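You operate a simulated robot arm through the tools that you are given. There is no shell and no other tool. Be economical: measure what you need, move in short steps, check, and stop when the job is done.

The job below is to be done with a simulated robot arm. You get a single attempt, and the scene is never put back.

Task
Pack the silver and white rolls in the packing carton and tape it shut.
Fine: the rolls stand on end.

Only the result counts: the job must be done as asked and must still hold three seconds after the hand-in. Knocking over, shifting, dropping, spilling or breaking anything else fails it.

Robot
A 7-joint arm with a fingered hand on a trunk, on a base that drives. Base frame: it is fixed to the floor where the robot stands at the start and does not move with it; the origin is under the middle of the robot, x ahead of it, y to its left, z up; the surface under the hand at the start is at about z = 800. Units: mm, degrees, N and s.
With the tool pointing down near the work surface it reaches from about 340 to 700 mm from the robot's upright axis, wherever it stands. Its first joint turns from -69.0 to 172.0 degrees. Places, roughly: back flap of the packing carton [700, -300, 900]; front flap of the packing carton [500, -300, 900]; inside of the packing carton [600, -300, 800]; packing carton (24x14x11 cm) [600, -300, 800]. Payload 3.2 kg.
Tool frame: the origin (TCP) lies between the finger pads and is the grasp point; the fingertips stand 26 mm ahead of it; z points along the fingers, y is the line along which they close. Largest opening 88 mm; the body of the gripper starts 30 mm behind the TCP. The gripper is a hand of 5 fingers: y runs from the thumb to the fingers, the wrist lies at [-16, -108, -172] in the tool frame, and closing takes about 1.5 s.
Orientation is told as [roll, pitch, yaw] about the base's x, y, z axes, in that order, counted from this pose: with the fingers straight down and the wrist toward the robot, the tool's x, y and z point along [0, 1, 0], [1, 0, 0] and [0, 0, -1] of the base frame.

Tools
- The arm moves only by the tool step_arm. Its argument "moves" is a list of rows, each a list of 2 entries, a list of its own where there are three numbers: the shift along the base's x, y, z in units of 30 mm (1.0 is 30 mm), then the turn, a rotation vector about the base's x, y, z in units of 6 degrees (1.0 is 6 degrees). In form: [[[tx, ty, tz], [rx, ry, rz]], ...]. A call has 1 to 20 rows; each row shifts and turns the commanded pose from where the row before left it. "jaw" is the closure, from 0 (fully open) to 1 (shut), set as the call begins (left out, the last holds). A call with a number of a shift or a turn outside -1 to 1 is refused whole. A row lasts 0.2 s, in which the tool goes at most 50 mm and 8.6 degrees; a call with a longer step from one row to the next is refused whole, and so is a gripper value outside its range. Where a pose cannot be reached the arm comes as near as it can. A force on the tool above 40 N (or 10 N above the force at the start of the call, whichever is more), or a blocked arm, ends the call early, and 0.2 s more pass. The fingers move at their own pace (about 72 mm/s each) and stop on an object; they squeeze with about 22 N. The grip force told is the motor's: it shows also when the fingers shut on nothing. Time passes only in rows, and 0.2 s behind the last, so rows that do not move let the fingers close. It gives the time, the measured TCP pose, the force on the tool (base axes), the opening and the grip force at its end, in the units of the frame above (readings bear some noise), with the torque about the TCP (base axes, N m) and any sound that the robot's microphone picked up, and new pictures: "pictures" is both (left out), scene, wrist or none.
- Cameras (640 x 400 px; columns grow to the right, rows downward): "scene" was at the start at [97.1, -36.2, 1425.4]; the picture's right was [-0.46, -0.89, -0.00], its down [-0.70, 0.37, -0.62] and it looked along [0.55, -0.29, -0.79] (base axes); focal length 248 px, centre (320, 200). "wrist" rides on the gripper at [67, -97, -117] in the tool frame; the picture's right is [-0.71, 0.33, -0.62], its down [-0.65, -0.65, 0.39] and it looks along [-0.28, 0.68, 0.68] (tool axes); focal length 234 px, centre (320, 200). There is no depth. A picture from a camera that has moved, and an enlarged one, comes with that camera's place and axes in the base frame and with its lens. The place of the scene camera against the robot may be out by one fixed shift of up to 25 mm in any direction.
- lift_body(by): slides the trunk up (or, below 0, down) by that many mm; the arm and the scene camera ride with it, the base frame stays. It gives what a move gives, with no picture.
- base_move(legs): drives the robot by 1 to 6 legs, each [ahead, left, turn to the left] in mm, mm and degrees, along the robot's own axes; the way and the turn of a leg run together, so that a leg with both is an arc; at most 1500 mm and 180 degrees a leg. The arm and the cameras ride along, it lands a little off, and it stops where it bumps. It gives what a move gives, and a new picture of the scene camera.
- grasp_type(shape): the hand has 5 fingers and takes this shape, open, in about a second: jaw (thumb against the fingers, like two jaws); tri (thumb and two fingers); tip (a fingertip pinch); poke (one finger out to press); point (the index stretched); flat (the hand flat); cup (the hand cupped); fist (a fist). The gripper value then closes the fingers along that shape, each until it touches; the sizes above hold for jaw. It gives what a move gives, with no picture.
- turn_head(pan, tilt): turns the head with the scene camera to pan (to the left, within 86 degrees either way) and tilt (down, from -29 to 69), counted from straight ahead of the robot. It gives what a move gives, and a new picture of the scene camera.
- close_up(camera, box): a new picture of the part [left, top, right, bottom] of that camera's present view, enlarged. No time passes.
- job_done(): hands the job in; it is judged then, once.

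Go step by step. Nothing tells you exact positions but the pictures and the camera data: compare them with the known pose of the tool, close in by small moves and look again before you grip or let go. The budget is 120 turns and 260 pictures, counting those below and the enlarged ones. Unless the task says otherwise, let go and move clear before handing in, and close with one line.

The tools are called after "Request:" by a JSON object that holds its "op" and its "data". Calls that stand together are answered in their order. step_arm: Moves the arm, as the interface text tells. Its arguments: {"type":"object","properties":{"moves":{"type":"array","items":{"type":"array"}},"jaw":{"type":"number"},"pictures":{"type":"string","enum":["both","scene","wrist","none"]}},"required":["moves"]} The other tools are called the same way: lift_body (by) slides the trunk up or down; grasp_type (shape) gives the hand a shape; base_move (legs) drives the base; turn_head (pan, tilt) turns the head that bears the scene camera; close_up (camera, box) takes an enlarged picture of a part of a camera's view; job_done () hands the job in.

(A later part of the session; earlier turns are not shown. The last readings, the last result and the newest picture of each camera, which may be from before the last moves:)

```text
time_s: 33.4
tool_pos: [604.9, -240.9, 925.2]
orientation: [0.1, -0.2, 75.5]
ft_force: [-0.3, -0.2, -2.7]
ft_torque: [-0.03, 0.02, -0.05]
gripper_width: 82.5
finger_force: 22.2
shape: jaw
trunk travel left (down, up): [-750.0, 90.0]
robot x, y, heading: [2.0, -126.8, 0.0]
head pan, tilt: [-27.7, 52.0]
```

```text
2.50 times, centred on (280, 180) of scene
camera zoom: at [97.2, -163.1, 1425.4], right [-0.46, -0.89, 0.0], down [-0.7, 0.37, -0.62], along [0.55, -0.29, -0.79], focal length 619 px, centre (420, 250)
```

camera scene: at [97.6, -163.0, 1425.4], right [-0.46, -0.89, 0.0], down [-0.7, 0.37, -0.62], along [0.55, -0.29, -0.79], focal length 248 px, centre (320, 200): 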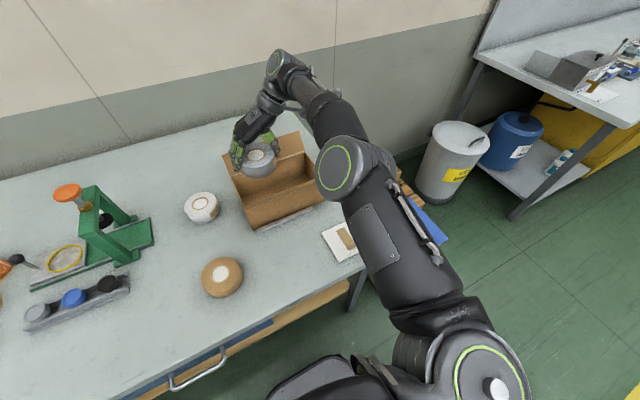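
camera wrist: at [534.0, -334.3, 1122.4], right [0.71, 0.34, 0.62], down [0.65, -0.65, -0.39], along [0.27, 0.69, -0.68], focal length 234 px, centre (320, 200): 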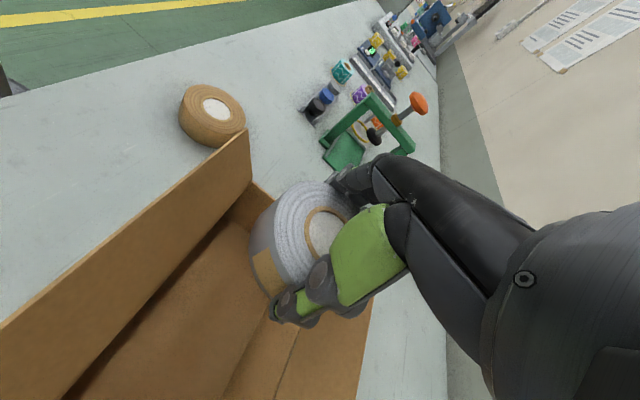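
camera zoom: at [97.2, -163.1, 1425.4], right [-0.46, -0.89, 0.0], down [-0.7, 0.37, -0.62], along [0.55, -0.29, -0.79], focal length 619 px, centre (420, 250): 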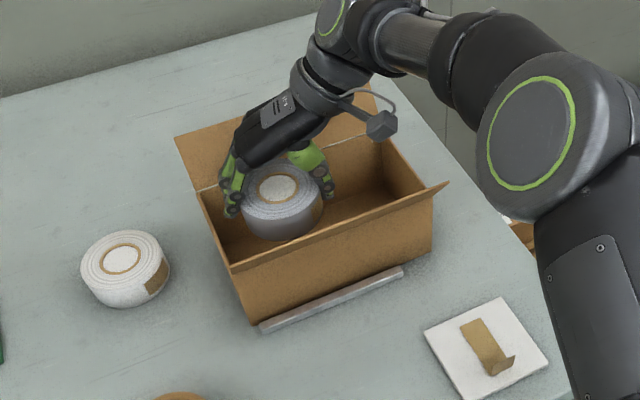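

Request:
{"op": "step_arm", "data": {"moves": [[[0, -0.1, -0.4], [0, 0, 0]], [[0, 0, -0.4], [0, 0, 0]], [[0, 0, -0.4], [0, 0, 0]], [[0, 0, -0.3], [0, 0, 0]], [[0, 0, 0], [0, 0, 0]]], "pictures": "none"}}

Request:
{"op": "close_up", "data": {"camera": "wrist", "box": [80, 100, 440, 400]}}

Request:
{"op": "close_up", "data": {"camera": "scene", "box": [200, 100, 360, 260]}}

```text
time_s: 34.6
tool_pos: [604.9, -244.5, 872.8]
orientation: [0.7, 0.1, 75.9]
ft_force: [-0.4, 0.4, -1.7]
ft_torque: [-0.01, -0.01, 0.06]
gripper_width: 82.6
finger_force: 22.0
shape: jaw
trunk travel left (down, up): [-750.0, 90.0]
robot x, y, heading: [3.9, -129.2, 0.1]
head pan, tilt: [-27.7, 52.0]
```

```text
1.33 times, centred on (260, 250) of wrist
camera zoom: at [518.3, -321.7, 991.2], right [0.77, 0.15, 0.61], down [0.47, -0.79, -0.4], along [0.43, 0.59, -0.68], focal length 312 px, centre (400, 133)
```

zoom: 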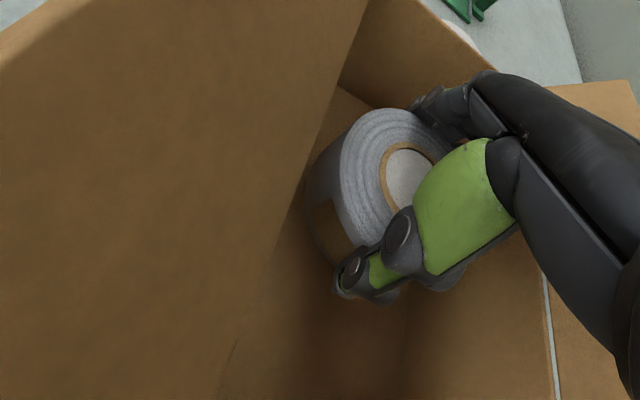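

```text
2.50 times, centred on (280, 180) of scene
camera zoom: at [101.0, -162.8, 1424.5], right [-0.46, -0.89, 0.0], down [-0.7, 0.36, -0.61], along [0.54, -0.29, -0.79], focal length 619 px, centre (420, 250)
```

zoom: 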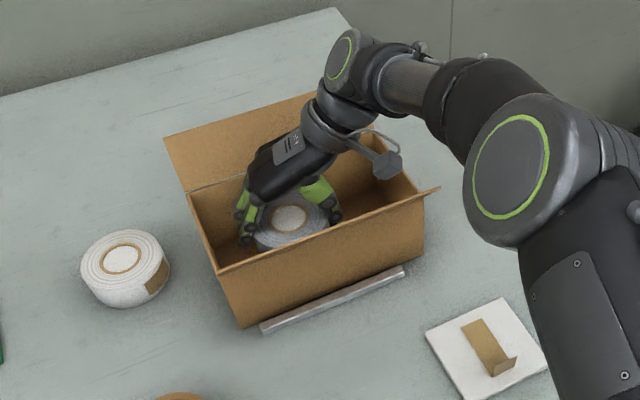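

The carton seems to have slid ~10 mm toward +y from a finger brushing its left wall. I will back off toward −y and lower on until the roll touches the floor.

Request:
{"op": "step_arm", "data": {"moves": [[[0, -0.3, 0], [0, 0, 0]], [[0, -0.2, -0.2], [0, 0, 0]], [[0, 0, -0.3], [0, 0, 0]], [[0, 0, -0.3], [0, 0, 0]], [[0, 0, -0.15], [0, 0, 0]], [[0, 0, 0], [0, 0, 0]]], "pictures": "none"}}

Request:
{"op": "close_up", "data": {"camera": "scene", "box": [200, 100, 360, 260]}}

```text
time_s: 36.0
tool_pos: [606.5, -260.4, 850.9]
orientation: [0.1, -0.4, 75.6]
ft_force: [-0.7, -0.4, -1.6]
ft_torque: [0.02, -0.08, 0.02]
gripper_width: 82.3
finger_force: 22.0
shape: jaw
trunk travel left (down, up): [-750.0, 90.0]
robot x, y, heading: [1.9, -125.5, 0.2]
head pan, tilt: [-27.7, 52.0]
```

```text
2.50 times, centred on (280, 180) of scene
camera zoom: at [97.3, -163.2, 1425.4], right [-0.46, -0.89, 0.0], down [-0.7, 0.37, -0.62], along [0.55, -0.29, -0.79], focal length 619 px, centre (420, 250)
```

zoom: 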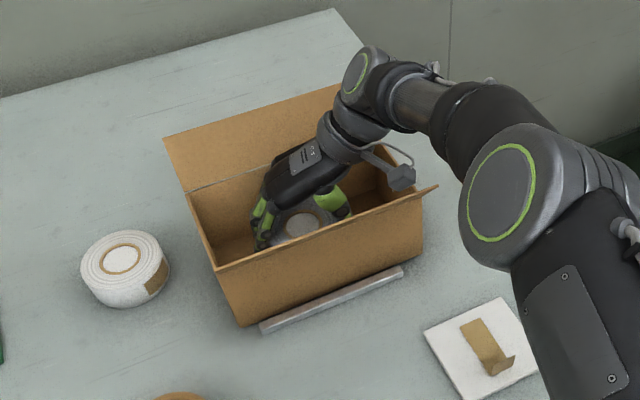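

Request:
{"op": "step_arm", "data": {"moves": [[[0, 0, -0.15], [0, 0, 0]], [[0, 0, -0.15], [0, 0, 0]], [[0, 0, -0.1], [0, 0, 0]], [[0, 0, 0], [0, 0, 0]]], "pictures": "none"}}

```text
time_s: 37.0
tool_pos: [603.8, -259.8, 841.6]
orientation: [-0.1, -0.4, 75.5]
ft_force: [-3.3, -1.8, 12.0]
ft_torque: [0.39, -0.39, -0.04]
gripper_width: 82.7
finger_force: 22.6
shape: jaw
trunk travel left (down, up): [-750.0, 90.0]
robot x, y, heading: [-1.8, -125.0, 0.1]
head pan, tilt: [-27.7, 52.0]
```

Request:
{"op": "step_arm", "data": {"moves": [[[0, 0.2, 0.05], [0, 0, 0]], [[0, 0.15, 0], [0, 0, 0]], [[0, 0, 0], [0, 0, 0]]], "pictures": "none"}}

Request:
{"op": "step_arm", "data": {"moves": [[[0, -0.05, 0], [0, 0, 0]], [[0, -0.05, 0], [0, 0, 0]], [[0, 0, 0], [0, 0, 0]], [[0, 0, 0], [0, 0, 0]], [[0, 0, 0], [0, 0, 0]]], "jaw": 0}}

```text
time_s: 37.8
tool_pos: [603.9, -249.1, 842.2]
orientation: [0.0, -0.5, 75.6]
ft_force: [-0.7, -4.5, 13.9]
ft_torque: [0.47, 0.03, -0.04]
gripper_width: 82.2
finger_force: 21.4
shape: jaw
trunk travel left (down, up): [-750.0, 90.0]
robot x, y, heading: [-0.6, -129.0, 0.5]
head pan, tilt: [-27.7, 52.0]
```

```text
time_s: 39.0
tool_pos: [602.9, -251.8, 841.6]
orientation: [0.0, -0.2, 75.5]
ft_force: [-2.2, 3.3, 7.1]
ft_torque: [0.19, -0.04, 0.11]
gripper_width: 88.0
finger_force: 0.1
shape: jaw
trunk travel left (down, up): [-750.0, 90.0]
robot x, y, heading: [-0.4, -130.0, 0.0]
head pan, tilt: [-27.7, 52.0]
camera scene: at [95.0, -161.4, 1425.7], right [-0.46, -0.89, 0.0], down [-0.7, 0.36, -0.62], along [0.55, -0.29, -0.79], focal length 248 px, centre (320, 200)
camera wrist: at [514.8, -328.5, 958.4], right [0.77, 0.14, 0.62], down [0.47, -0.79, -0.39], along [0.44, 0.59, -0.68], focal length 234 px, centre (320, 200)
```

scene: 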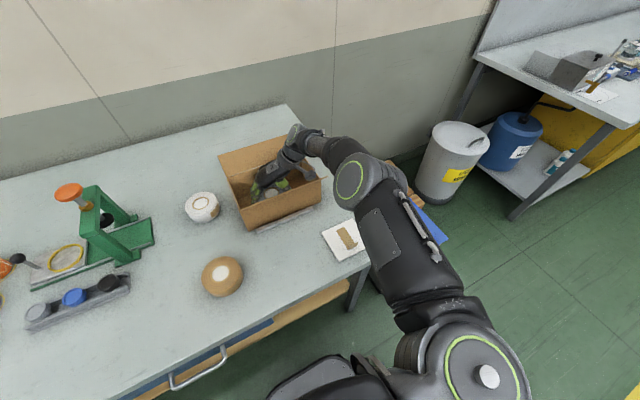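
wrist: 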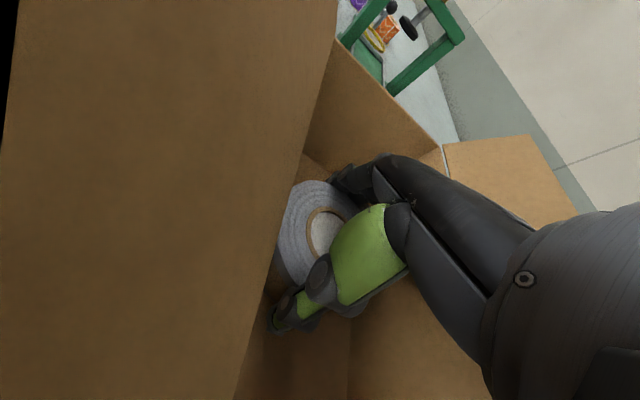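

Request:
{"op": "step_arm", "data": {"moves": [[[0, 0, 0.5], [0, 0, 0]], [[0, 0, 0.8], [0, 0, 0]], [[0, 0, 1], [0, 0, 0]], [[0, 0, 1], [0, 0, 0]], [[0, -0.3, 1], [0, 0, 0]], [[0, -0.3, 1], [0, 0, 0]], [[0, 0, 0], [0, 0, 0]]]}}

Request:
{"op": "close_up", "data": {"camera": "scene", "box": [200, 100, 360, 260]}}

```text
time_s: 40.6
tool_pos: [605.8, -272.1, 999.4]
orientation: [0.3, -0.2, 75.5]
ft_force: [-0.9, 0.9, 0.3]
ft_torque: [0.0, -0.01, -0.03]
gripper_width: 87.9
finger_force: 0.0
shape: jaw
trunk travel left (down, up): [-750.0, 90.0]
robot x, y, heading: [-0.3, -128.6, -0.2]
head pan, tilt: [-27.7, 52.0]
camera scene: at [97.5, -163.1, 1425.4], right [-0.46, -0.89, 0.0], down [-0.7, 0.37, -0.62], along [0.55, -0.29, -0.79], focal length 248 px, centre (320, 200)
camera wrist: at [517.0, -349.6, 1116.6], right [0.77, 0.14, 0.62], down [0.46, -0.79, -0.39], along [0.44, 0.59, -0.68], focal length 234 px, centre (320, 200)
```

scene: 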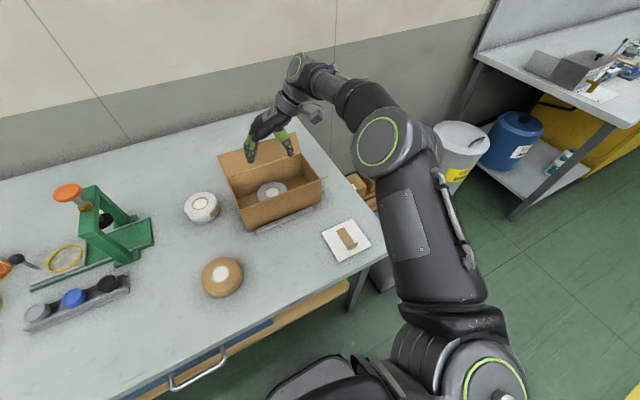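
wrist: 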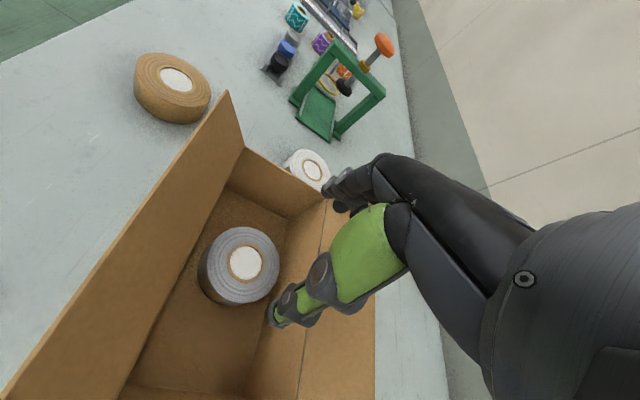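

```text
2.50 times, centred on (280, 180) of scene
camera zoom: at [97.5, -163.1, 1425.4], right [-0.46, -0.89, 0.0], down [-0.7, 0.37, -0.62], along [0.55, -0.29, -0.79], focal length 619 px, centre (420, 250)
```

zoom: 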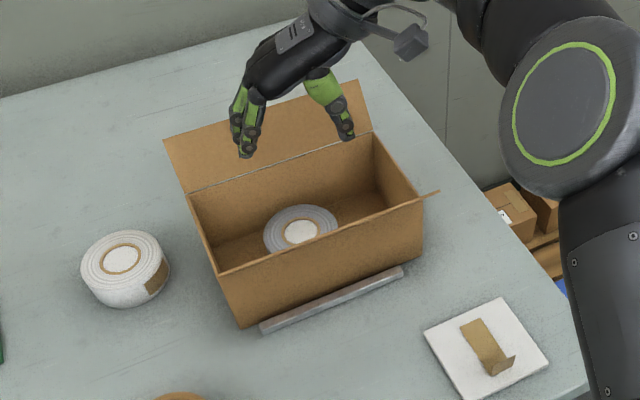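

Silver stands flat in the carton near its middle. I will close the hand, lower it on the −y side of the roll, and push silver gently towards the +y end to make room for white.

Request:
{"op": "step_arm", "data": {"moves": [[[0, -0.7, 0], [0, 0, 0]], [[0, -0.7, 0], [0, 0, 0]], [[0, -0.8, 0], [0, 0, 0]], [[0, 0, -0.7], [0, 0, 0]], [[0, 0, -1], [0, 0, 0]], [[0, 0, -0.6], [0, 0, 0]], [[0, 0, 0], [0, 0, 0]]], "jaw": 1}}

Request:
{"op": "close_up", "data": {"camera": "scene", "box": [200, 100, 360, 260]}}

```text
time_s: 42.2
tool_pos: [604.5, -336.2, 929.8]
orientation: [0.1, -0.3, 75.4]
ft_force: [0.1, 0.5, -0.1]
ft_torque: [0.02, 0.01, 0.02]
gripper_width: 0.0
finger_force: 21.8
shape: jaw
trunk travel left (down, up): [-750.0, 90.0]
robot x, y, heading: [2.2, -126.8, -0.1]
head pan, tilt: [-27.7, 52.0]
camera scene: at [96.9, -163.0, 1425.5], right [-0.46, -0.89, 0.0], down [-0.7, 0.37, -0.62], along [0.55, -0.29, -0.79], focal length 248 px, centre (320, 200)
camera wrist: at [515.8, -413.3, 1047.9], right [0.77, 0.14, 0.62], down [0.47, -0.79, -0.39], along [0.44, 0.59, -0.68], focal length 234 px, centre (320, 200)
```

scene: 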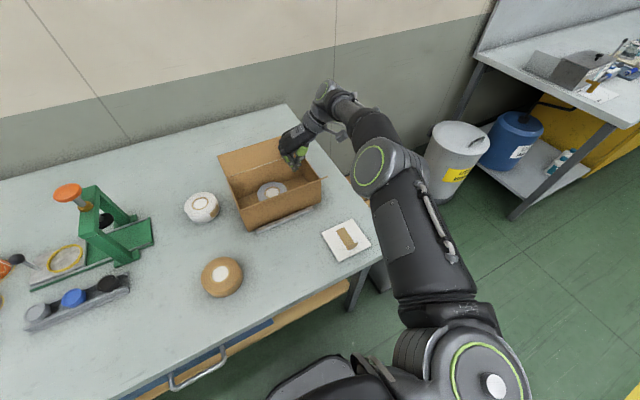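
wrist: 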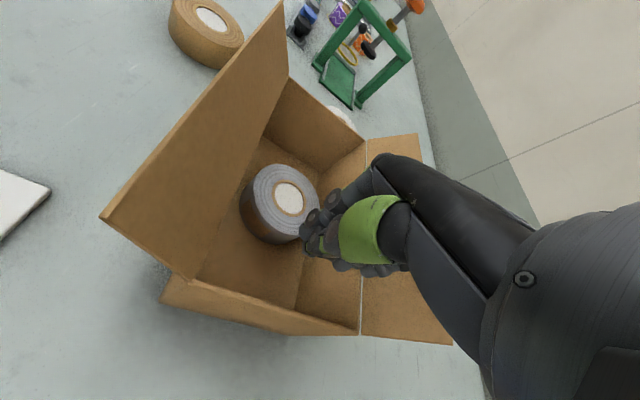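

```text
2.50 times, centred on (280, 180) of scene
camera zoom: at [96.9, -163.0, 1425.5], right [-0.46, -0.89, 0.0], down [-0.7, 0.37, -0.62], along [0.55, -0.29, -0.79], focal length 619 px, centre (420, 250)
```

zoom: 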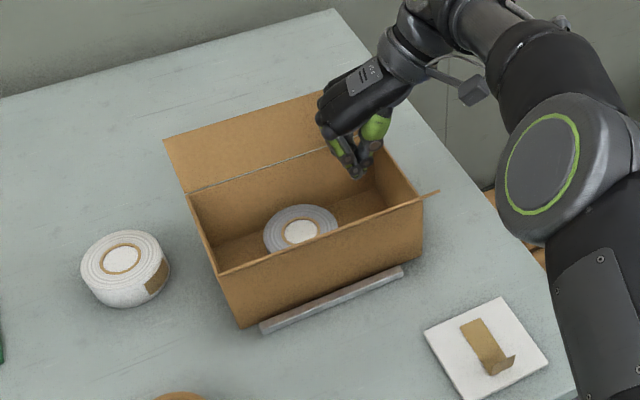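

Request:
{"op": "step_arm", "data": {"moves": [[[0, 0, -0.8], [0, 0, 0]], [[0, 0, -0.8], [0, 0, 0]], [[0.1, 0, -0.8], [0, 0, 0]], [[0, 0, -0.4], [0, 0, 0]], [[0, 0, 0], [0, 0, 0]]]}}

```text
time_s: 43.4
tool_pos: [599.5, -332.7, 848.1]
orientation: [0.1, -0.3, 75.6]
ft_force: [0.2, -0.4, -0.9]
ft_torque: [0.0, -0.01, 0.01]
gripper_width: 0.0
finger_force: 22.1
shape: jaw
out of reach, approached as far as the arm can: row 3
trunk travel left (down, up): [-750.0, 90.0]
robot x, y, heading: [1.6, -126.2, 0.1]
head pan, tilt: [-27.7, 52.0]
camera scene: at [96.8, -163.2, 1425.5], right [-0.46, -0.89, 0.0], down [-0.7, 0.37, -0.62], along [0.55, -0.29, -0.79], focal length 248 px, centre (320, 200)
camera wrist: at [511.1, -409.3, 964.2], right [0.77, 0.14, 0.62], down [0.47, -0.79, -0.39], along [0.44, 0.59, -0.68], focal length 234 px, centre (320, 200)
```

scene: 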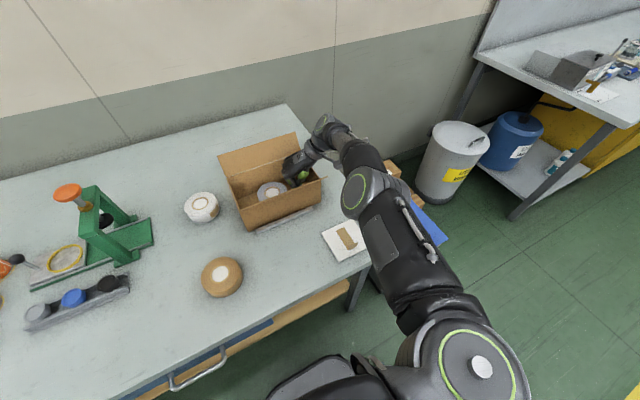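
wrist: 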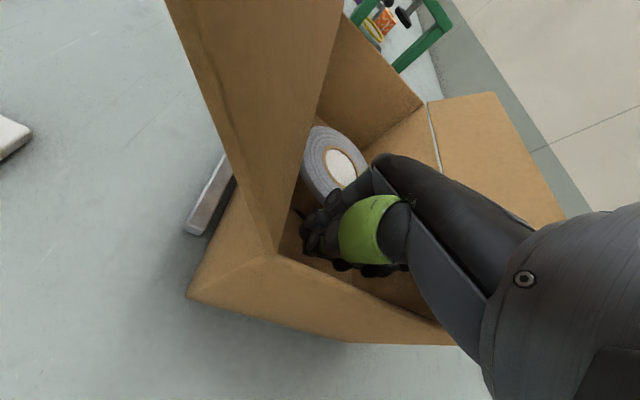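

Hand is inside, next to the roll. I push +y in small steps.

Request:
{"op": "step_arm", "data": {"moves": [[[0, 0.4, -0.1], [0, 0, 0]], [[0, 0.4, 0], [0, 0, 0]], [[0, 0.4, 0], [0, 0, 0]], [[0, 0.4, 0], [0, 0, 0]], [[0, 0, 0], [0, 0, 0]]]}}

Request:
{"op": "close_up", "data": {"camera": "scene", "box": [200, 100, 360, 260]}}

```text
time_s: 44.6
tool_pos: [600.0, -282.9, 844.2]
orientation: [0.2, -0.2, 75.6]
ft_force: [0.8, -1.5, 0.8]
ft_torque: [0.02, 0.02, -0.01]
gripper_width: 0.2
finger_force: 21.9
shape: jaw
trunk travel left (down, up): [-750.0, 90.0]
robot x, y, heading: [1.2, -128.0, 0.1]
head pan, tilt: [-27.7, 52.0]
camera scene: at [97.1, -163.4, 1425.4], right [-0.46, -0.89, 0.0], down [-0.7, 0.37, -0.62], along [0.55, -0.29, -0.79], focal length 248 px, centre (320, 200)
camera wrist: at [511.0, -361.5, 962.5], right [0.77, 0.14, 0.62], down [0.47, -0.79, -0.39], along [0.44, 0.59, -0.68], focal length 234 px, centre (320, 200)
```

scene: 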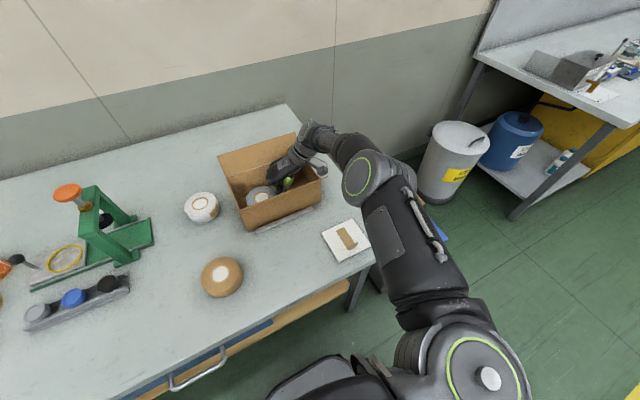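
wrist: 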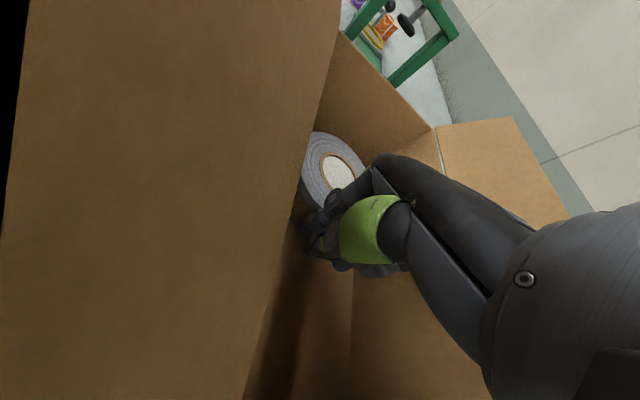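

```text
2.50 times, centred on (280, 180) of scene
camera zoom: at [97.1, -163.4, 1425.4], right [-0.46, -0.89, 0.0], down [-0.7, 0.37, -0.62], along [0.55, -0.29, -0.79], focal length 619 px, centre (420, 250)
```

zoom: 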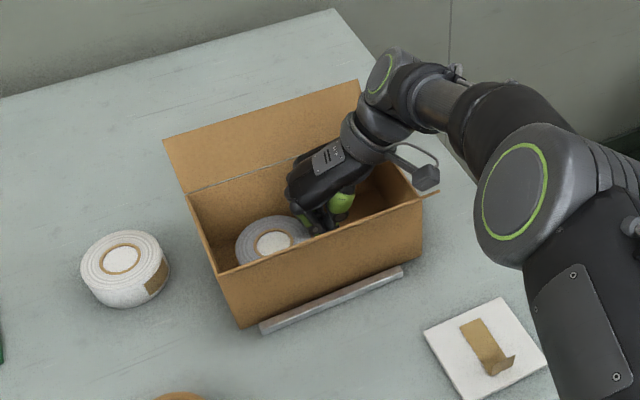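

Request:
{"op": "step_arm", "data": {"moves": [[[0, 0.25, 0], [0, 0, 0]], [[0, 0.25, 0], [0, 0, 0]], [[0, 0, 0], [0, 0, 0]], [[0, -0.5, 0], [0, 0, 0]], [[0, 0, 1], [0, 0, 0]], [[0, 0, 1], [0, 0, 0]], [[0, 0, 1], [0, 0, 0]], [[0, 0, 1], [0, 0, 0]], [[0, 0, 1], [0, 0, 0]], [[0, 0, 0], [0, 0, 0]]]}}

Request:
{"op": "close_up", "data": {"camera": "scene", "box": [200, 100, 360, 260]}}

```text
time_s: 46.8
tool_pos: [599.5, -284.7, 995.5]
orientation: [0.2, -0.2, 75.6]
ft_force: [0.2, 0.4, 0.7]
ft_torque: [0.0, 0.02, -0.03]
gripper_width: 0.2
finger_force: 22.4
shape: jaw
trunk travel left (down, up): [-750.0, 90.0]
robot x, y, heading: [-1.7, -128.6, 0.0]
head pan, tilt: [-27.7, 52.0]
camera scene: at [97.5, -163.3, 1425.4], right [-0.46, -0.89, 0.0], down [-0.7, 0.37, -0.62], along [0.55, -0.29, -0.79], focal length 248 px, centre (320, 200)
camera wrist: at [510.5, -362.5, 1112.1], right [0.77, 0.14, 0.62], down [0.46, -0.79, -0.39], along [0.44, 0.59, -0.68], focal length 234 px, centre (320, 200)
```

scene: 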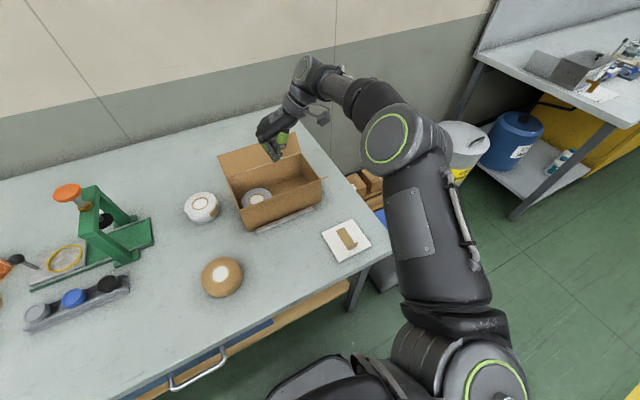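
wrist: 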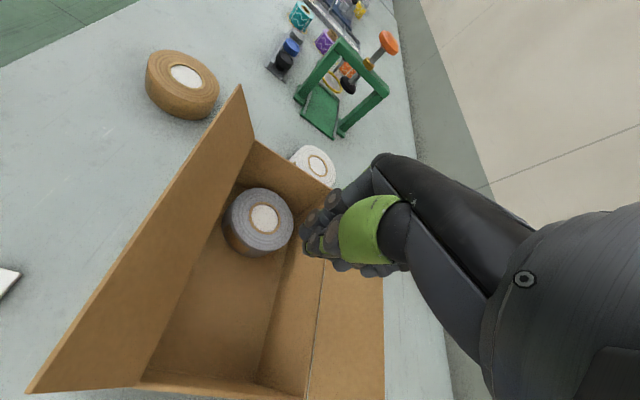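

```text
2.50 times, centred on (280, 180) of scene
camera zoom: at [97.5, -163.3, 1425.4], right [-0.46, -0.89, 0.0], down [-0.7, 0.37, -0.62], along [0.55, -0.29, -0.79], focal length 619 px, centre (420, 250)
```

zoom: 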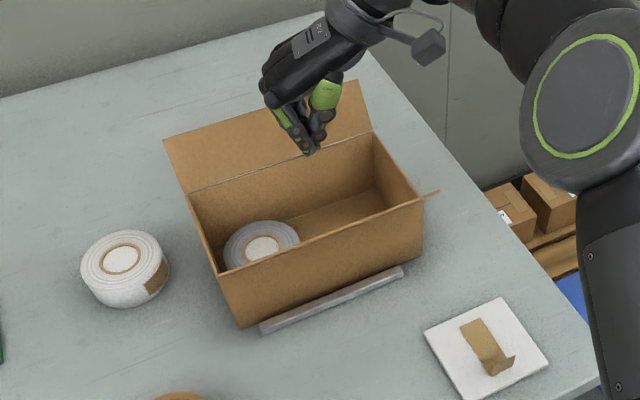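

Silver now sits at the +y end of the carton. Next is white: I open the hand, drive back left, and go over it.

Request:
{"op": "base_move", "data": {"legs": [[0, 130, 0]]}}

Request:
{"op": "step_arm", "data": {"moves": [[[0.3, 0.6, 0], [0, 0, -0.7]], [[0.4, 0.6, 0], [0, 0, -0.7]], [[0.4, 0.6, 0], [0, 0, -0.7]], [[0.4, 0.6, 0], [0, 0, -0.7]], [[0.4, 0.6, -0.8], [0, 0, -0.7]], [[0.3, 0.4, -0.8], [0, 0, 0]], [[0, 0, -0.8], [0, 0, 0]], [[0, 0, 0], [0, 0, 0]]], "jaw": 0}}

```text
time_s: 48.1
tool_pos: [598.4, -156.8, 995.2]
orientation: [0.2, -0.1, 75.5]
ft_force: [0.4, -0.4, -0.3]
ft_torque: [-0.01, 0.01, 0.0]
gripper_width: 0.0
finger_force: 22.2
shape: jaw
trunk travel left (down, up): [-750.0, 90.0]
robot x, y, heading: [-1.3, 2.8, -0.1]
head pan, tilt: [-27.7, 52.0]
camera scene: at [97.1, -34.2, 1425.4], right [-0.46, -0.89, 0.0], down [-0.7, 0.37, -0.62], along [0.55, -0.29, -0.79], focal length 248 px, centre (320, 200)
```

scene: 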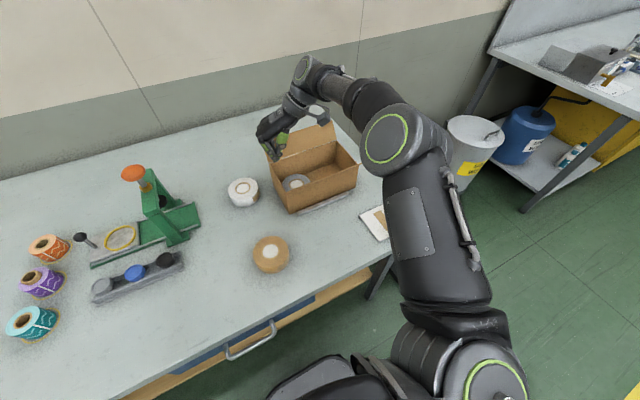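

```text
time_s: 49.9
tool_pos: [665.0, -55.2, 921.8]
orientation: [0.1, -0.3, 54.4]
ft_force: [0.4, 0.9, 0.2]
ft_torque: [0.0, -0.03, -0.01]
gripper_width: 87.9
finger_force: 0.0
shape: jaw
trunk travel left (down, up): [-750.0, 90.0]
robot x, y, heading: [-2.0, 0.7, -0.1]
head pan, tilt: [-27.7, 52.0]
camera scene: at [96.8, -33.9, 1425.5], right [-0.46, -0.89, 0.0], down [-0.7, 0.37, -0.62], along [0.55, -0.29, -0.79], focal length 248 px, centre (320, 200)
camera wrist: at [554.2, -95.2, 1038.5], right [0.77, -0.14, 0.62], down [0.15, -0.91, -0.39], along [0.62, 0.39, -0.68], focal length 234 px, centre (320, 200)
```

scene: 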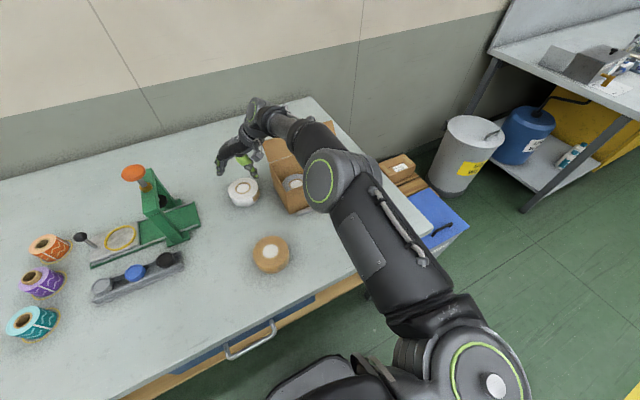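
wrist: 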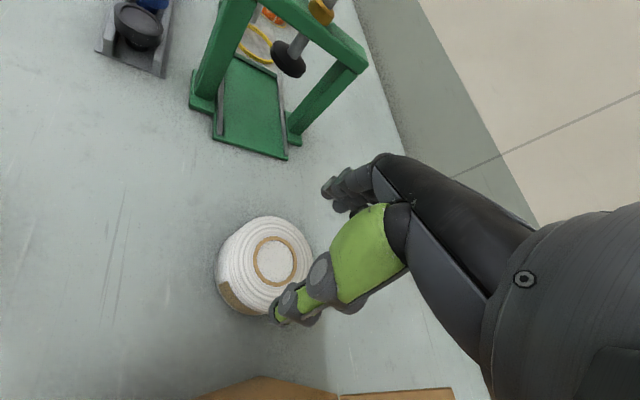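

Request:
{"op": "step_arm", "data": {"moves": [[[0, 0, -0.8], [0, 0, 0]], [[0, 0, -0.8], [0, 0, 0]], [[0, 0, -0.5], [0, 0, 0]], [[0, 0, -0.3], [0, 0, 0]], [[0, 0, -0.2], [0, 0, 0]], [[0, 0, 0], [0, 0, 0]]]}}

```text
time_s: 51.3
tool_pos: [663.0, -52.5, 845.6]
orientation: [0.1, -0.3, 54.6]
ft_force: [1.3, 1.0, 3.5]
ft_torque: [0.17, -0.08, 0.01]
gripper_width: 87.9
finger_force: 0.1
shape: jaw
trunk travel left (down, up): [-750.0, 90.0]
robot x, y, heading: [-4.0, 3.1, 0.0]
head pan, tilt: [-27.7, 52.0]
camera scene: at [96.3, -33.7, 1425.6], right [-0.46, -0.89, 0.0], down [-0.7, 0.37, -0.62], along [0.55, -0.29, -0.79], focal length 248 px, centre (320, 200)
camera wrist: at [551.6, -93.1, 963.6], right [0.77, -0.14, 0.62], down [0.15, -0.91, -0.39], along [0.62, 0.4, -0.67], focal length 234 px, centre (320, 200)
```

scene: 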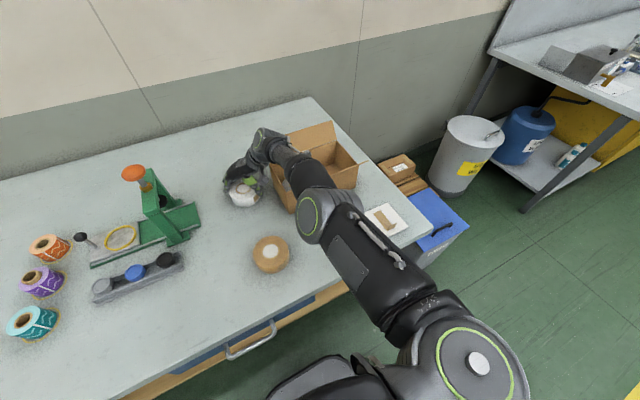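
wrist: 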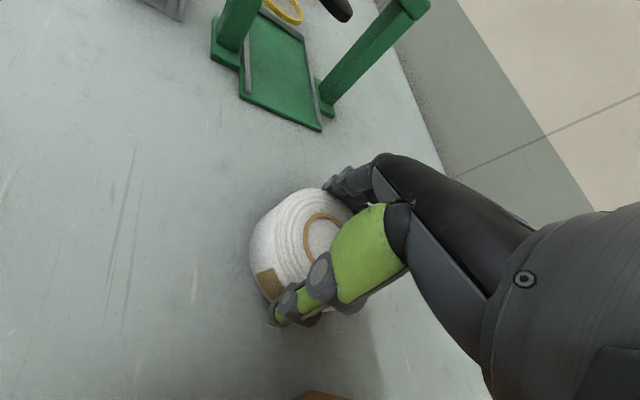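

Request:
{"op": "step_arm", "data": {"moves": [[[0, 0, -0.2], [0, 0, 0]], [[0, 0, 0], [0, 0, 0]]], "pictures": "none"}}

Request:
{"op": "step_arm", "data": {"moves": [[[0, 0, 0], [0, 0, 0]], [[0, 0, 0], [0, 0, 0]], [[0, 0, 0], [0, 0, 0]], [[0, 0, 0], [0, 0, 0]], [[0, 0, 0], [0, 0, 0]], [[0, 0, 0], [0, 0, 0]], [[0, 0, 0], [0, 0, 0]]], "jaw": 1, "pictures": "none"}}

Request:
{"op": "step_arm", "data": {"moves": [[[0, 0, 0.5], [0, 0, 0]], [[0, 0, 0.8], [0, 0, 0]], [[0, 0, 1], [0, 0, 0]], [[0, 0, 1], [0, 0, 0]], [[0, 0, 1], [0, 0, 0]], [[0, 0, 1], [0, 0, 0]], [[0, 0, 0.2], [0, 0, 0]], [[0, 0, 0], [0, 0, 0]]]}}

```text
time_s: 51.9
tool_pos: [659.7, -52.7, 842.3]
orientation: [0.0, -0.4, 54.4]
ft_force: [2.7, 2.7, 9.6]
ft_torque: [0.21, -0.18, -0.04]
gripper_width: 87.5
finger_force: 0.1
shape: jaw
out of reach, approached as far as the arm can: row 1
trunk travel left (down, up): [-750.0, 90.0]
robot x, y, heading: [-0.4, 1.9, -0.1]
head pan, tilt: [-27.7, 52.0]
```

```text
time_s: 53.5
tool_pos: [660.1, -53.3, 840.7]
orientation: [0.0, -0.3, 54.5]
ft_force: [3.1, 0.7, 12.5]
ft_torque: [0.26, -0.2, -0.05]
gripper_width: 83.6
finger_force: 21.7
shape: jaw
trunk travel left (down, up): [-750.0, 90.0]
robot x, y, heading: [-1.3, 3.5, 0.0]
head pan, tilt: [-27.7, 52.0]
```

```text
time_s: 55.3
tool_pos: [661.9, -53.8, 1005.8]
orientation: [0.2, -0.1, 54.6]
ft_force: [0.2, -0.3, -3.1]
ft_torque: [0.01, 0.04, 0.01]
gripper_width: 83.5
finger_force: 22.2
shape: jaw
trunk travel left (down, up): [-750.0, 90.0]
robot x, y, heading: [0.6, 0.9, -0.2]
head pan, tilt: [-27.7, 52.0]
camera scene: at [97.5, -34.2, 1425.4], right [-0.46, -0.89, 0.0], down [-0.7, 0.37, -0.62], along [0.55, -0.29, -0.79], focal length 248 px, centre (320, 200)
camera wrist: at [550.4, -93.9, 1122.8], right [0.77, -0.14, 0.62], down [0.15, -0.91, -0.39], along [0.62, 0.39, -0.68], focal length 234 px, centre (320, 200)
```

scene: 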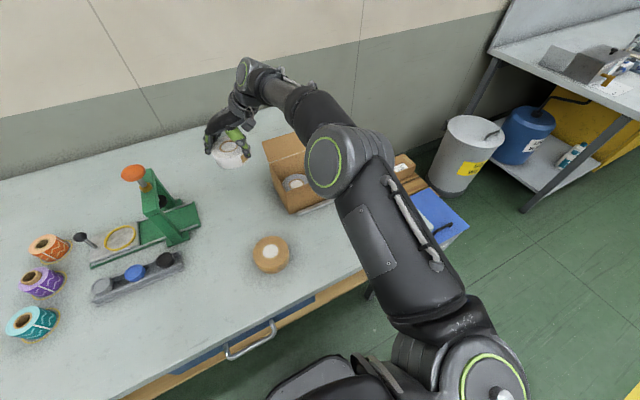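
wrist: 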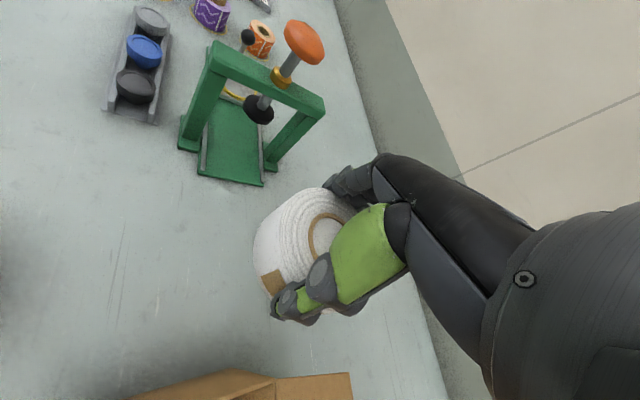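

Request:
{"op": "step_arm", "data": {"moves": [[[-0.5, 0, 0.3], [0, 0, 0]], [[-0.7, 0, 0.3], [0, 0, 0]], [[-0.7, 0, 0], [0, 0, 0]], [[0, 0, 0], [0, 0, 0]]], "pictures": "none"}}

Request:
{"op": "base_move", "data": {"legs": [[0, -160, 0]]}}

Request:
{"op": "step_arm", "data": {"moves": [[[0, -0.8, 0], [0, 0, 0]], [[0, -0.8, 0], [0, 0, 0]], [[0, -0.8, 0], [0, 0, 0]], [[0, -0.8, 0], [0, 0, 0]], [[0, 0, 0], [0, 0, 0]]]}}

Request:
{"op": "close_up", "data": {"camera": "wrist", "box": [0, 60, 400, 400]}}

```text
time_s: 56.3
tool_pos: [604.8, -54.5, 1021.8]
orientation: [0.1, -0.2, 54.5]
ft_force: [0.3, 0.1, -2.2]
ft_torque: [0.04, 0.03, 0.01]
gripper_width: 83.8
finger_force: 22.4
shape: jaw
trunk travel left (down, up): [-750.0, 90.0]
robot x, y, heading: [-1.5, 0.9, 0.0]
head pan, tilt: [-27.7, 52.0]
```

```text
time_s: 57.7
tool_pos: [605.5, -216.8, 1023.6]
orientation: [0.2, -0.2, 54.5]
ft_force: [-0.4, -0.2, -1.8]
ft_torque: [0.03, 0.02, -0.04]
gripper_width: 83.6
finger_force: 21.7
shape: jaw
trunk travel left (down, up): [-750.0, 90.0]
robot x, y, heading: [-0.2, -162.1, -0.1]
head pan, tilt: [-27.7, 52.0]
camera scene: at [97.6, -197.5, 1425.4], right [-0.46, -0.89, 0.0], down [-0.7, 0.36, -0.62], along [0.55, -0.28, -0.79], focal length 248 px, centre (320, 200)
```

scene: 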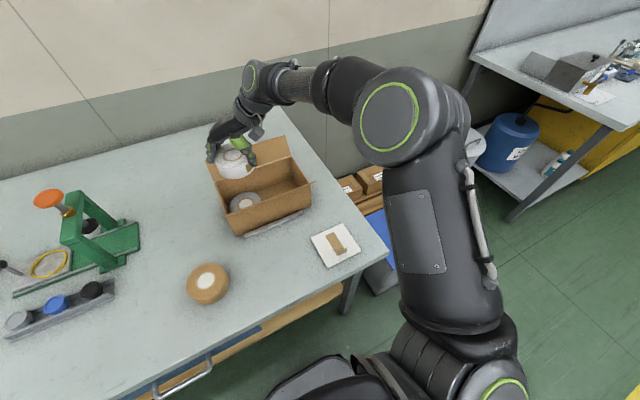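

```text
time_s: 58.9
tool_pos: [604.5, -311.6, 1023.3]
orientation: [0.2, -0.2, 54.7]
ft_force: [0.1, -0.4, -1.4]
ft_torque: [-0.01, 0.02, 0.02]
gripper_width: 83.4
finger_force: 21.1
shape: jaw
trunk travel left (down, up): [-750.0, 90.0]
robot x, y, heading: [-1.6, -161.9, -0.0]
head pan, tilt: [-27.7, 52.0]
camera scene: at [97.7, -196.6, 1425.4], right [-0.46, -0.89, 0.0], down [-0.7, 0.36, -0.62], along [0.55, -0.29, -0.79], focal length 248 px, centre (320, 200)
camera wrist: at [493.1, -352.7, 1140.0], right [0.77, -0.14, 0.62], down [0.15, -0.91, -0.39], along [0.62, 0.4, -0.68], focal length 234 px, centre (320, 200)
```

scene: 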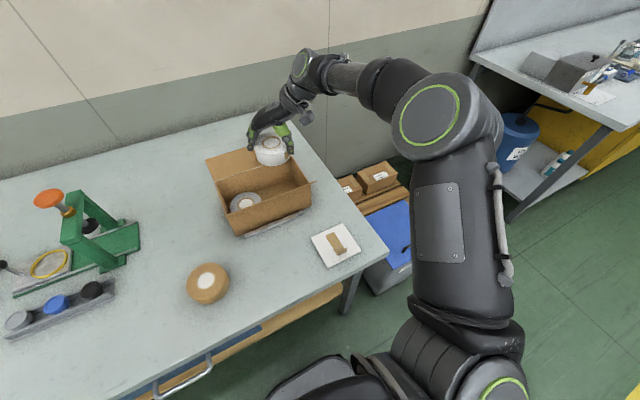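
wrist: 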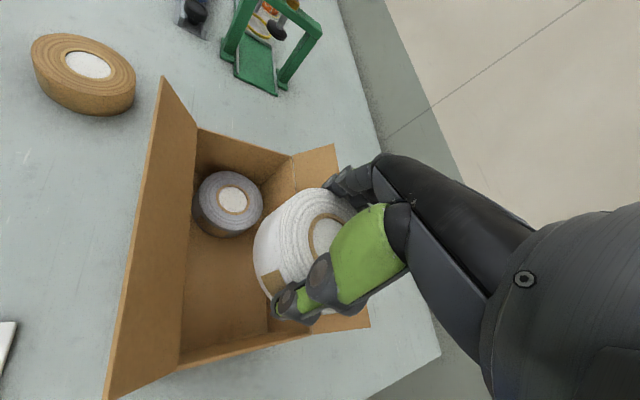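

```text
1.18 times, centred on (200, 230) of wrist
camera zoom: at [493.1, -352.7, 1140.0], right [0.77, -0.14, 0.62], down [0.15, -0.91, -0.39], along [0.62, 0.4, -0.68], focal length 276 px, centre (461, 165)
```

zoom: 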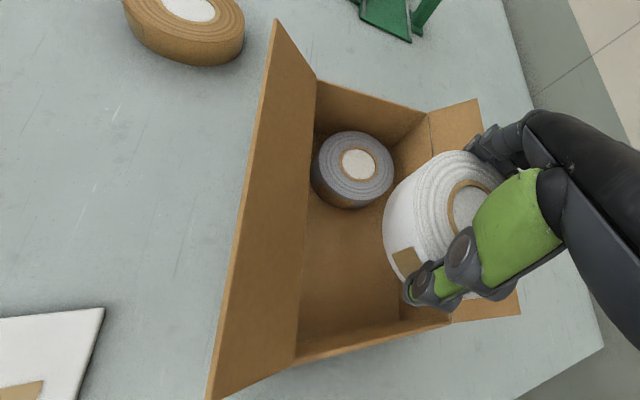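

Request:
{"op": "step_arm", "data": {"moves": [[[0.1, -0.15, -0.9], [0, 0, 0]], [[0.05, 0, -0.9], [0, 0, 0]], [[0, 0, -0.9], [0, 0, 0]], [[0, 0, -0.6], [0, 0, 0]], [[0, 0, 0], [0, 0, 0]]]}}

Request:
{"op": "close_up", "data": {"camera": "scene", "box": [190, 100, 350, 260]}}

```text
time_s: 60.1
tool_pos: [609.4, -316.5, 924.6]
orientation: [0.1, -0.4, 54.5]
ft_force: [-1.2, 0.1, -0.9]
ft_torque: [0.01, -0.08, 0.06]
gripper_width: 83.9
finger_force: 21.9
shape: jaw
trunk travel left (down, up): [-750.0, 90.0]
robot x, y, heading: [-0.4, -163.0, 0.1]
head pan, tilt: [-27.7, 52.0]
camera scene: at [97.0, -197.4, 1425.5], right [-0.46, -0.89, 0.0], down [-0.7, 0.36, -0.62], along [0.55, -0.29, -0.79], focal length 248 px, centre (320, 200)
camera wrist: at [498.1, -357.5, 1041.5], right [0.77, -0.14, 0.62], down [0.15, -0.91, -0.39], along [0.62, 0.4, -0.68], focal length 234 px, centre (320, 200)
```

scene: 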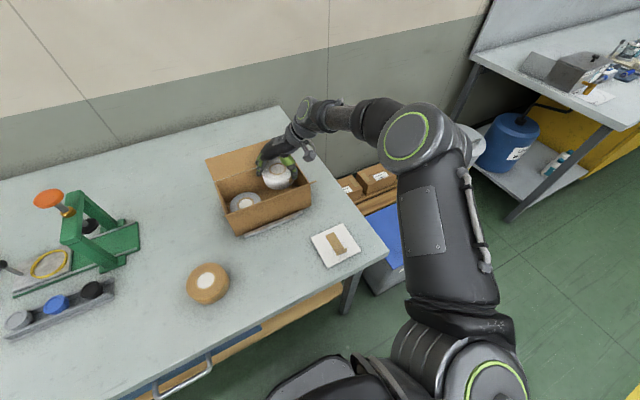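
wrist: 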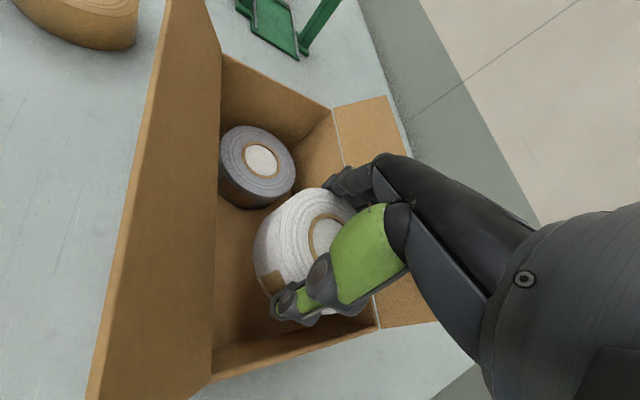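

```text
2.50 times, centred on (270, 180) of scene
camera zoom: at [97.0, -197.4, 1425.5], right [-0.46, -0.89, 0.0], down [-0.7, 0.36, -0.62], along [0.55, -0.29, -0.79], focal length 619 px, centre (445, 250)
```

zoom: 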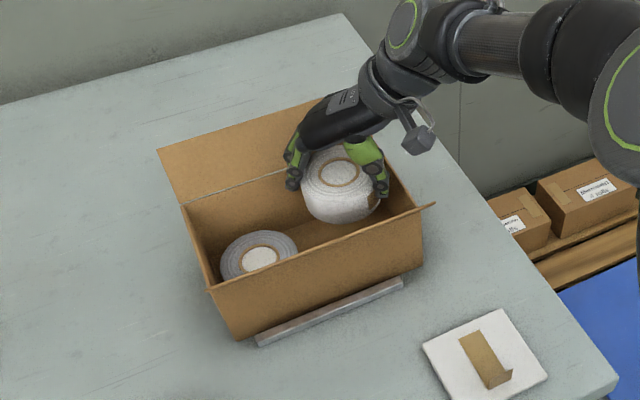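

Request:
{"op": "step_arm", "data": {"moves": [[[-0.2, -0.07, 0], [0, 0, 0.6]], [[0, 0, -0.4], [0, 0, 0.6]], [[0, 0, -0.4], [0, 0, 0]], [[0, 0, -0.4], [0, 0, 0]], [[0, 0, 0], [0, 0, 0]]]}}

Request:
{"op": "close_up", "data": {"camera": "scene", "box": [190, 100, 350, 260]}}

```text
time_s: 61.3
tool_pos: [600.9, -320.6, 892.3]
orientation: [-0.2, -0.6, 61.7]
ft_force: [-1.9, -9.7, 19.4]
ft_torque: [0.67, -1.69, -0.71]
gripper_width: 84.0
finger_force: 21.8
shape: jaw
trunk travel left (down, up): [-750.0, 90.0]
robot x, y, heading: [-0.8, -161.2, -0.1]
head pan, tilt: [-27.7, 52.0]
camera scene: at [92.5, -199.1, 1426.0], right [-0.46, -0.89, 0.0], down [-0.7, 0.37, -0.62], along [0.55, -0.28, -0.79], focal length 248 px, centre (320, 200)
camera wrist: at [495.2, -374.2, 1008.7], right [0.77, -0.05, 0.63], down [0.26, -0.88, -0.39], along [0.58, 0.47, -0.67], focal length 234 px, centre (320, 200)
```

scene: 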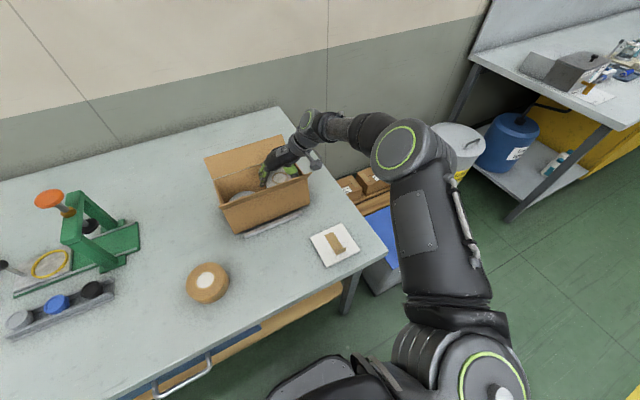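
wrist: 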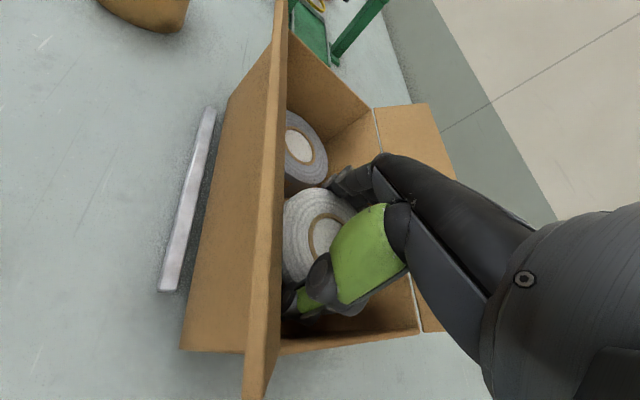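

```text
2.50 times, centred on (270, 180) of scene
camera zoom: at [92.5, -199.1, 1426.0], right [-0.46, -0.89, 0.0], down [-0.7, 0.37, -0.62], along [0.55, -0.28, -0.79], focal length 619 px, centre (445, 250)
```

zoom: 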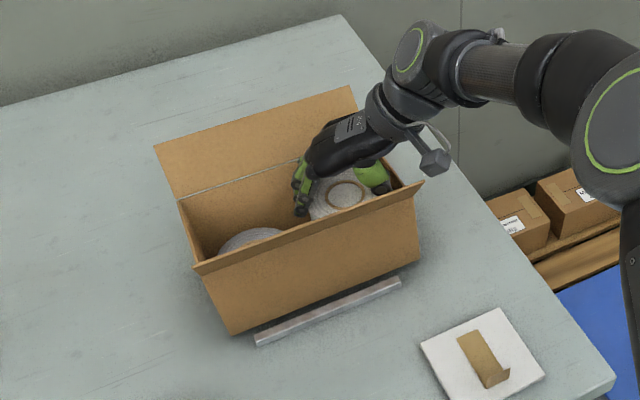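

Something caught on the back wall (20 N), so I back up at once and look.

Request:
{"op": "step_arm", "data": {"moves": [[[0, 0, 0.6], [0, 0, 0]], [[0, 0, 0.8], [0, 0, 0]], [[0, 0, 0.6], [0, 0, 0]], [[0, 0, 0], [0, 0, 0]]]}}

Request:
{"op": "close_up", "data": {"camera": "scene", "box": [190, 100, 350, 260]}}

Request:
{"op": "close_up", "data": {"camera": "wrist", "box": [80, 60, 440, 400]}}

```text
time_s: 62.3
tool_pos: [603.0, -317.6, 949.6]
orientation: [0.2, -0.2, 61.8]
ft_force: [-0.1, -0.3, -2.8]
ft_torque: [-0.01, -0.02, -0.01]
gripper_width: 84.0
finger_force: 21.9
shape: jaw
trunk travel left (down, up): [-750.0, 90.0]
robot x, y, heading: [-2.7, -162.9, -0.1]
head pan, tilt: [-27.7, 52.0]
camera scene: at [98.0, -197.5, 1425.3], right [-0.46, -0.89, 0.0], down [-0.7, 0.36, -0.62], along [0.55, -0.28, -0.79], focal length 248 px, centre (320, 200)
camera wrist: at [498.7, -370.6, 1065.9], right [0.78, -0.04, 0.62], down [0.26, -0.88, -0.39], along [0.57, 0.47, -0.68], focal length 234 px, centre (320, 200)
```

scene: 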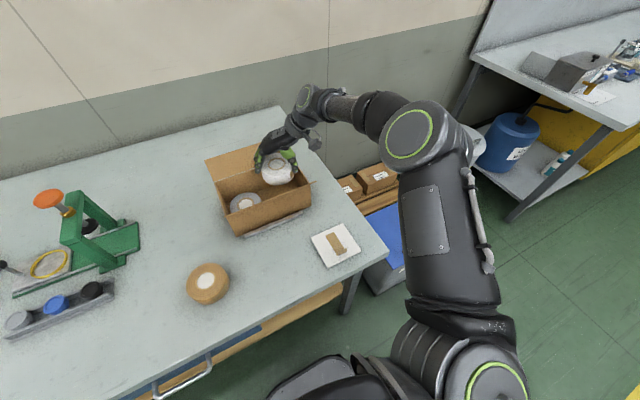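
wrist: 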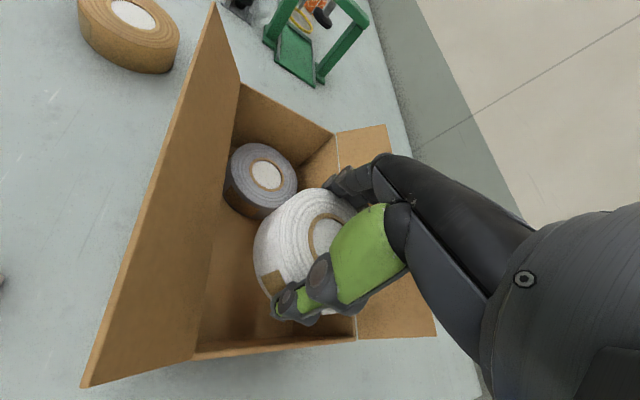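

```text
2.50 times, centred on (270, 180) of scene
camera zoom: at [98.0, -197.5, 1425.3], right [-0.46, -0.89, 0.0], down [-0.7, 0.36, -0.62], along [0.55, -0.28, -0.79], focal length 619 px, centre (445, 250)
```

zoom: 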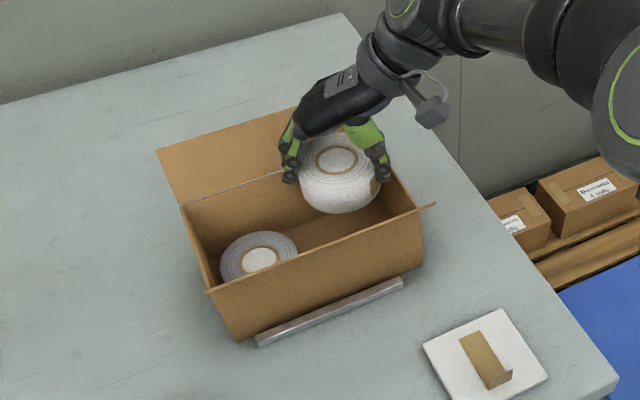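

```text
1.18 times, centred on (260, 230) of wrist
camera zoom: at [498.7, -370.6, 1065.9], right [0.78, -0.04, 0.62], down [0.26, -0.88, -0.39], along [0.57, 0.47, -0.68], focal length 276 px, centre (391, 165)
```

zoom: 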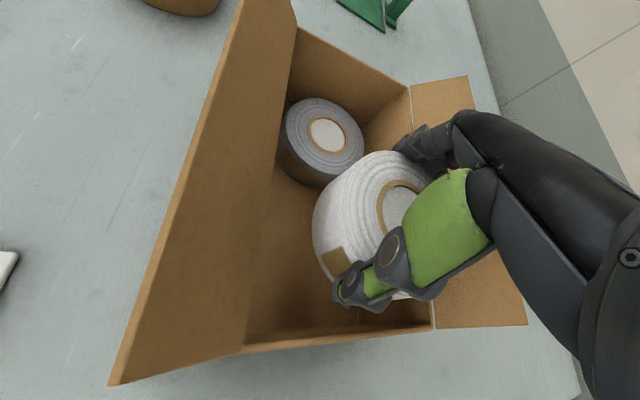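

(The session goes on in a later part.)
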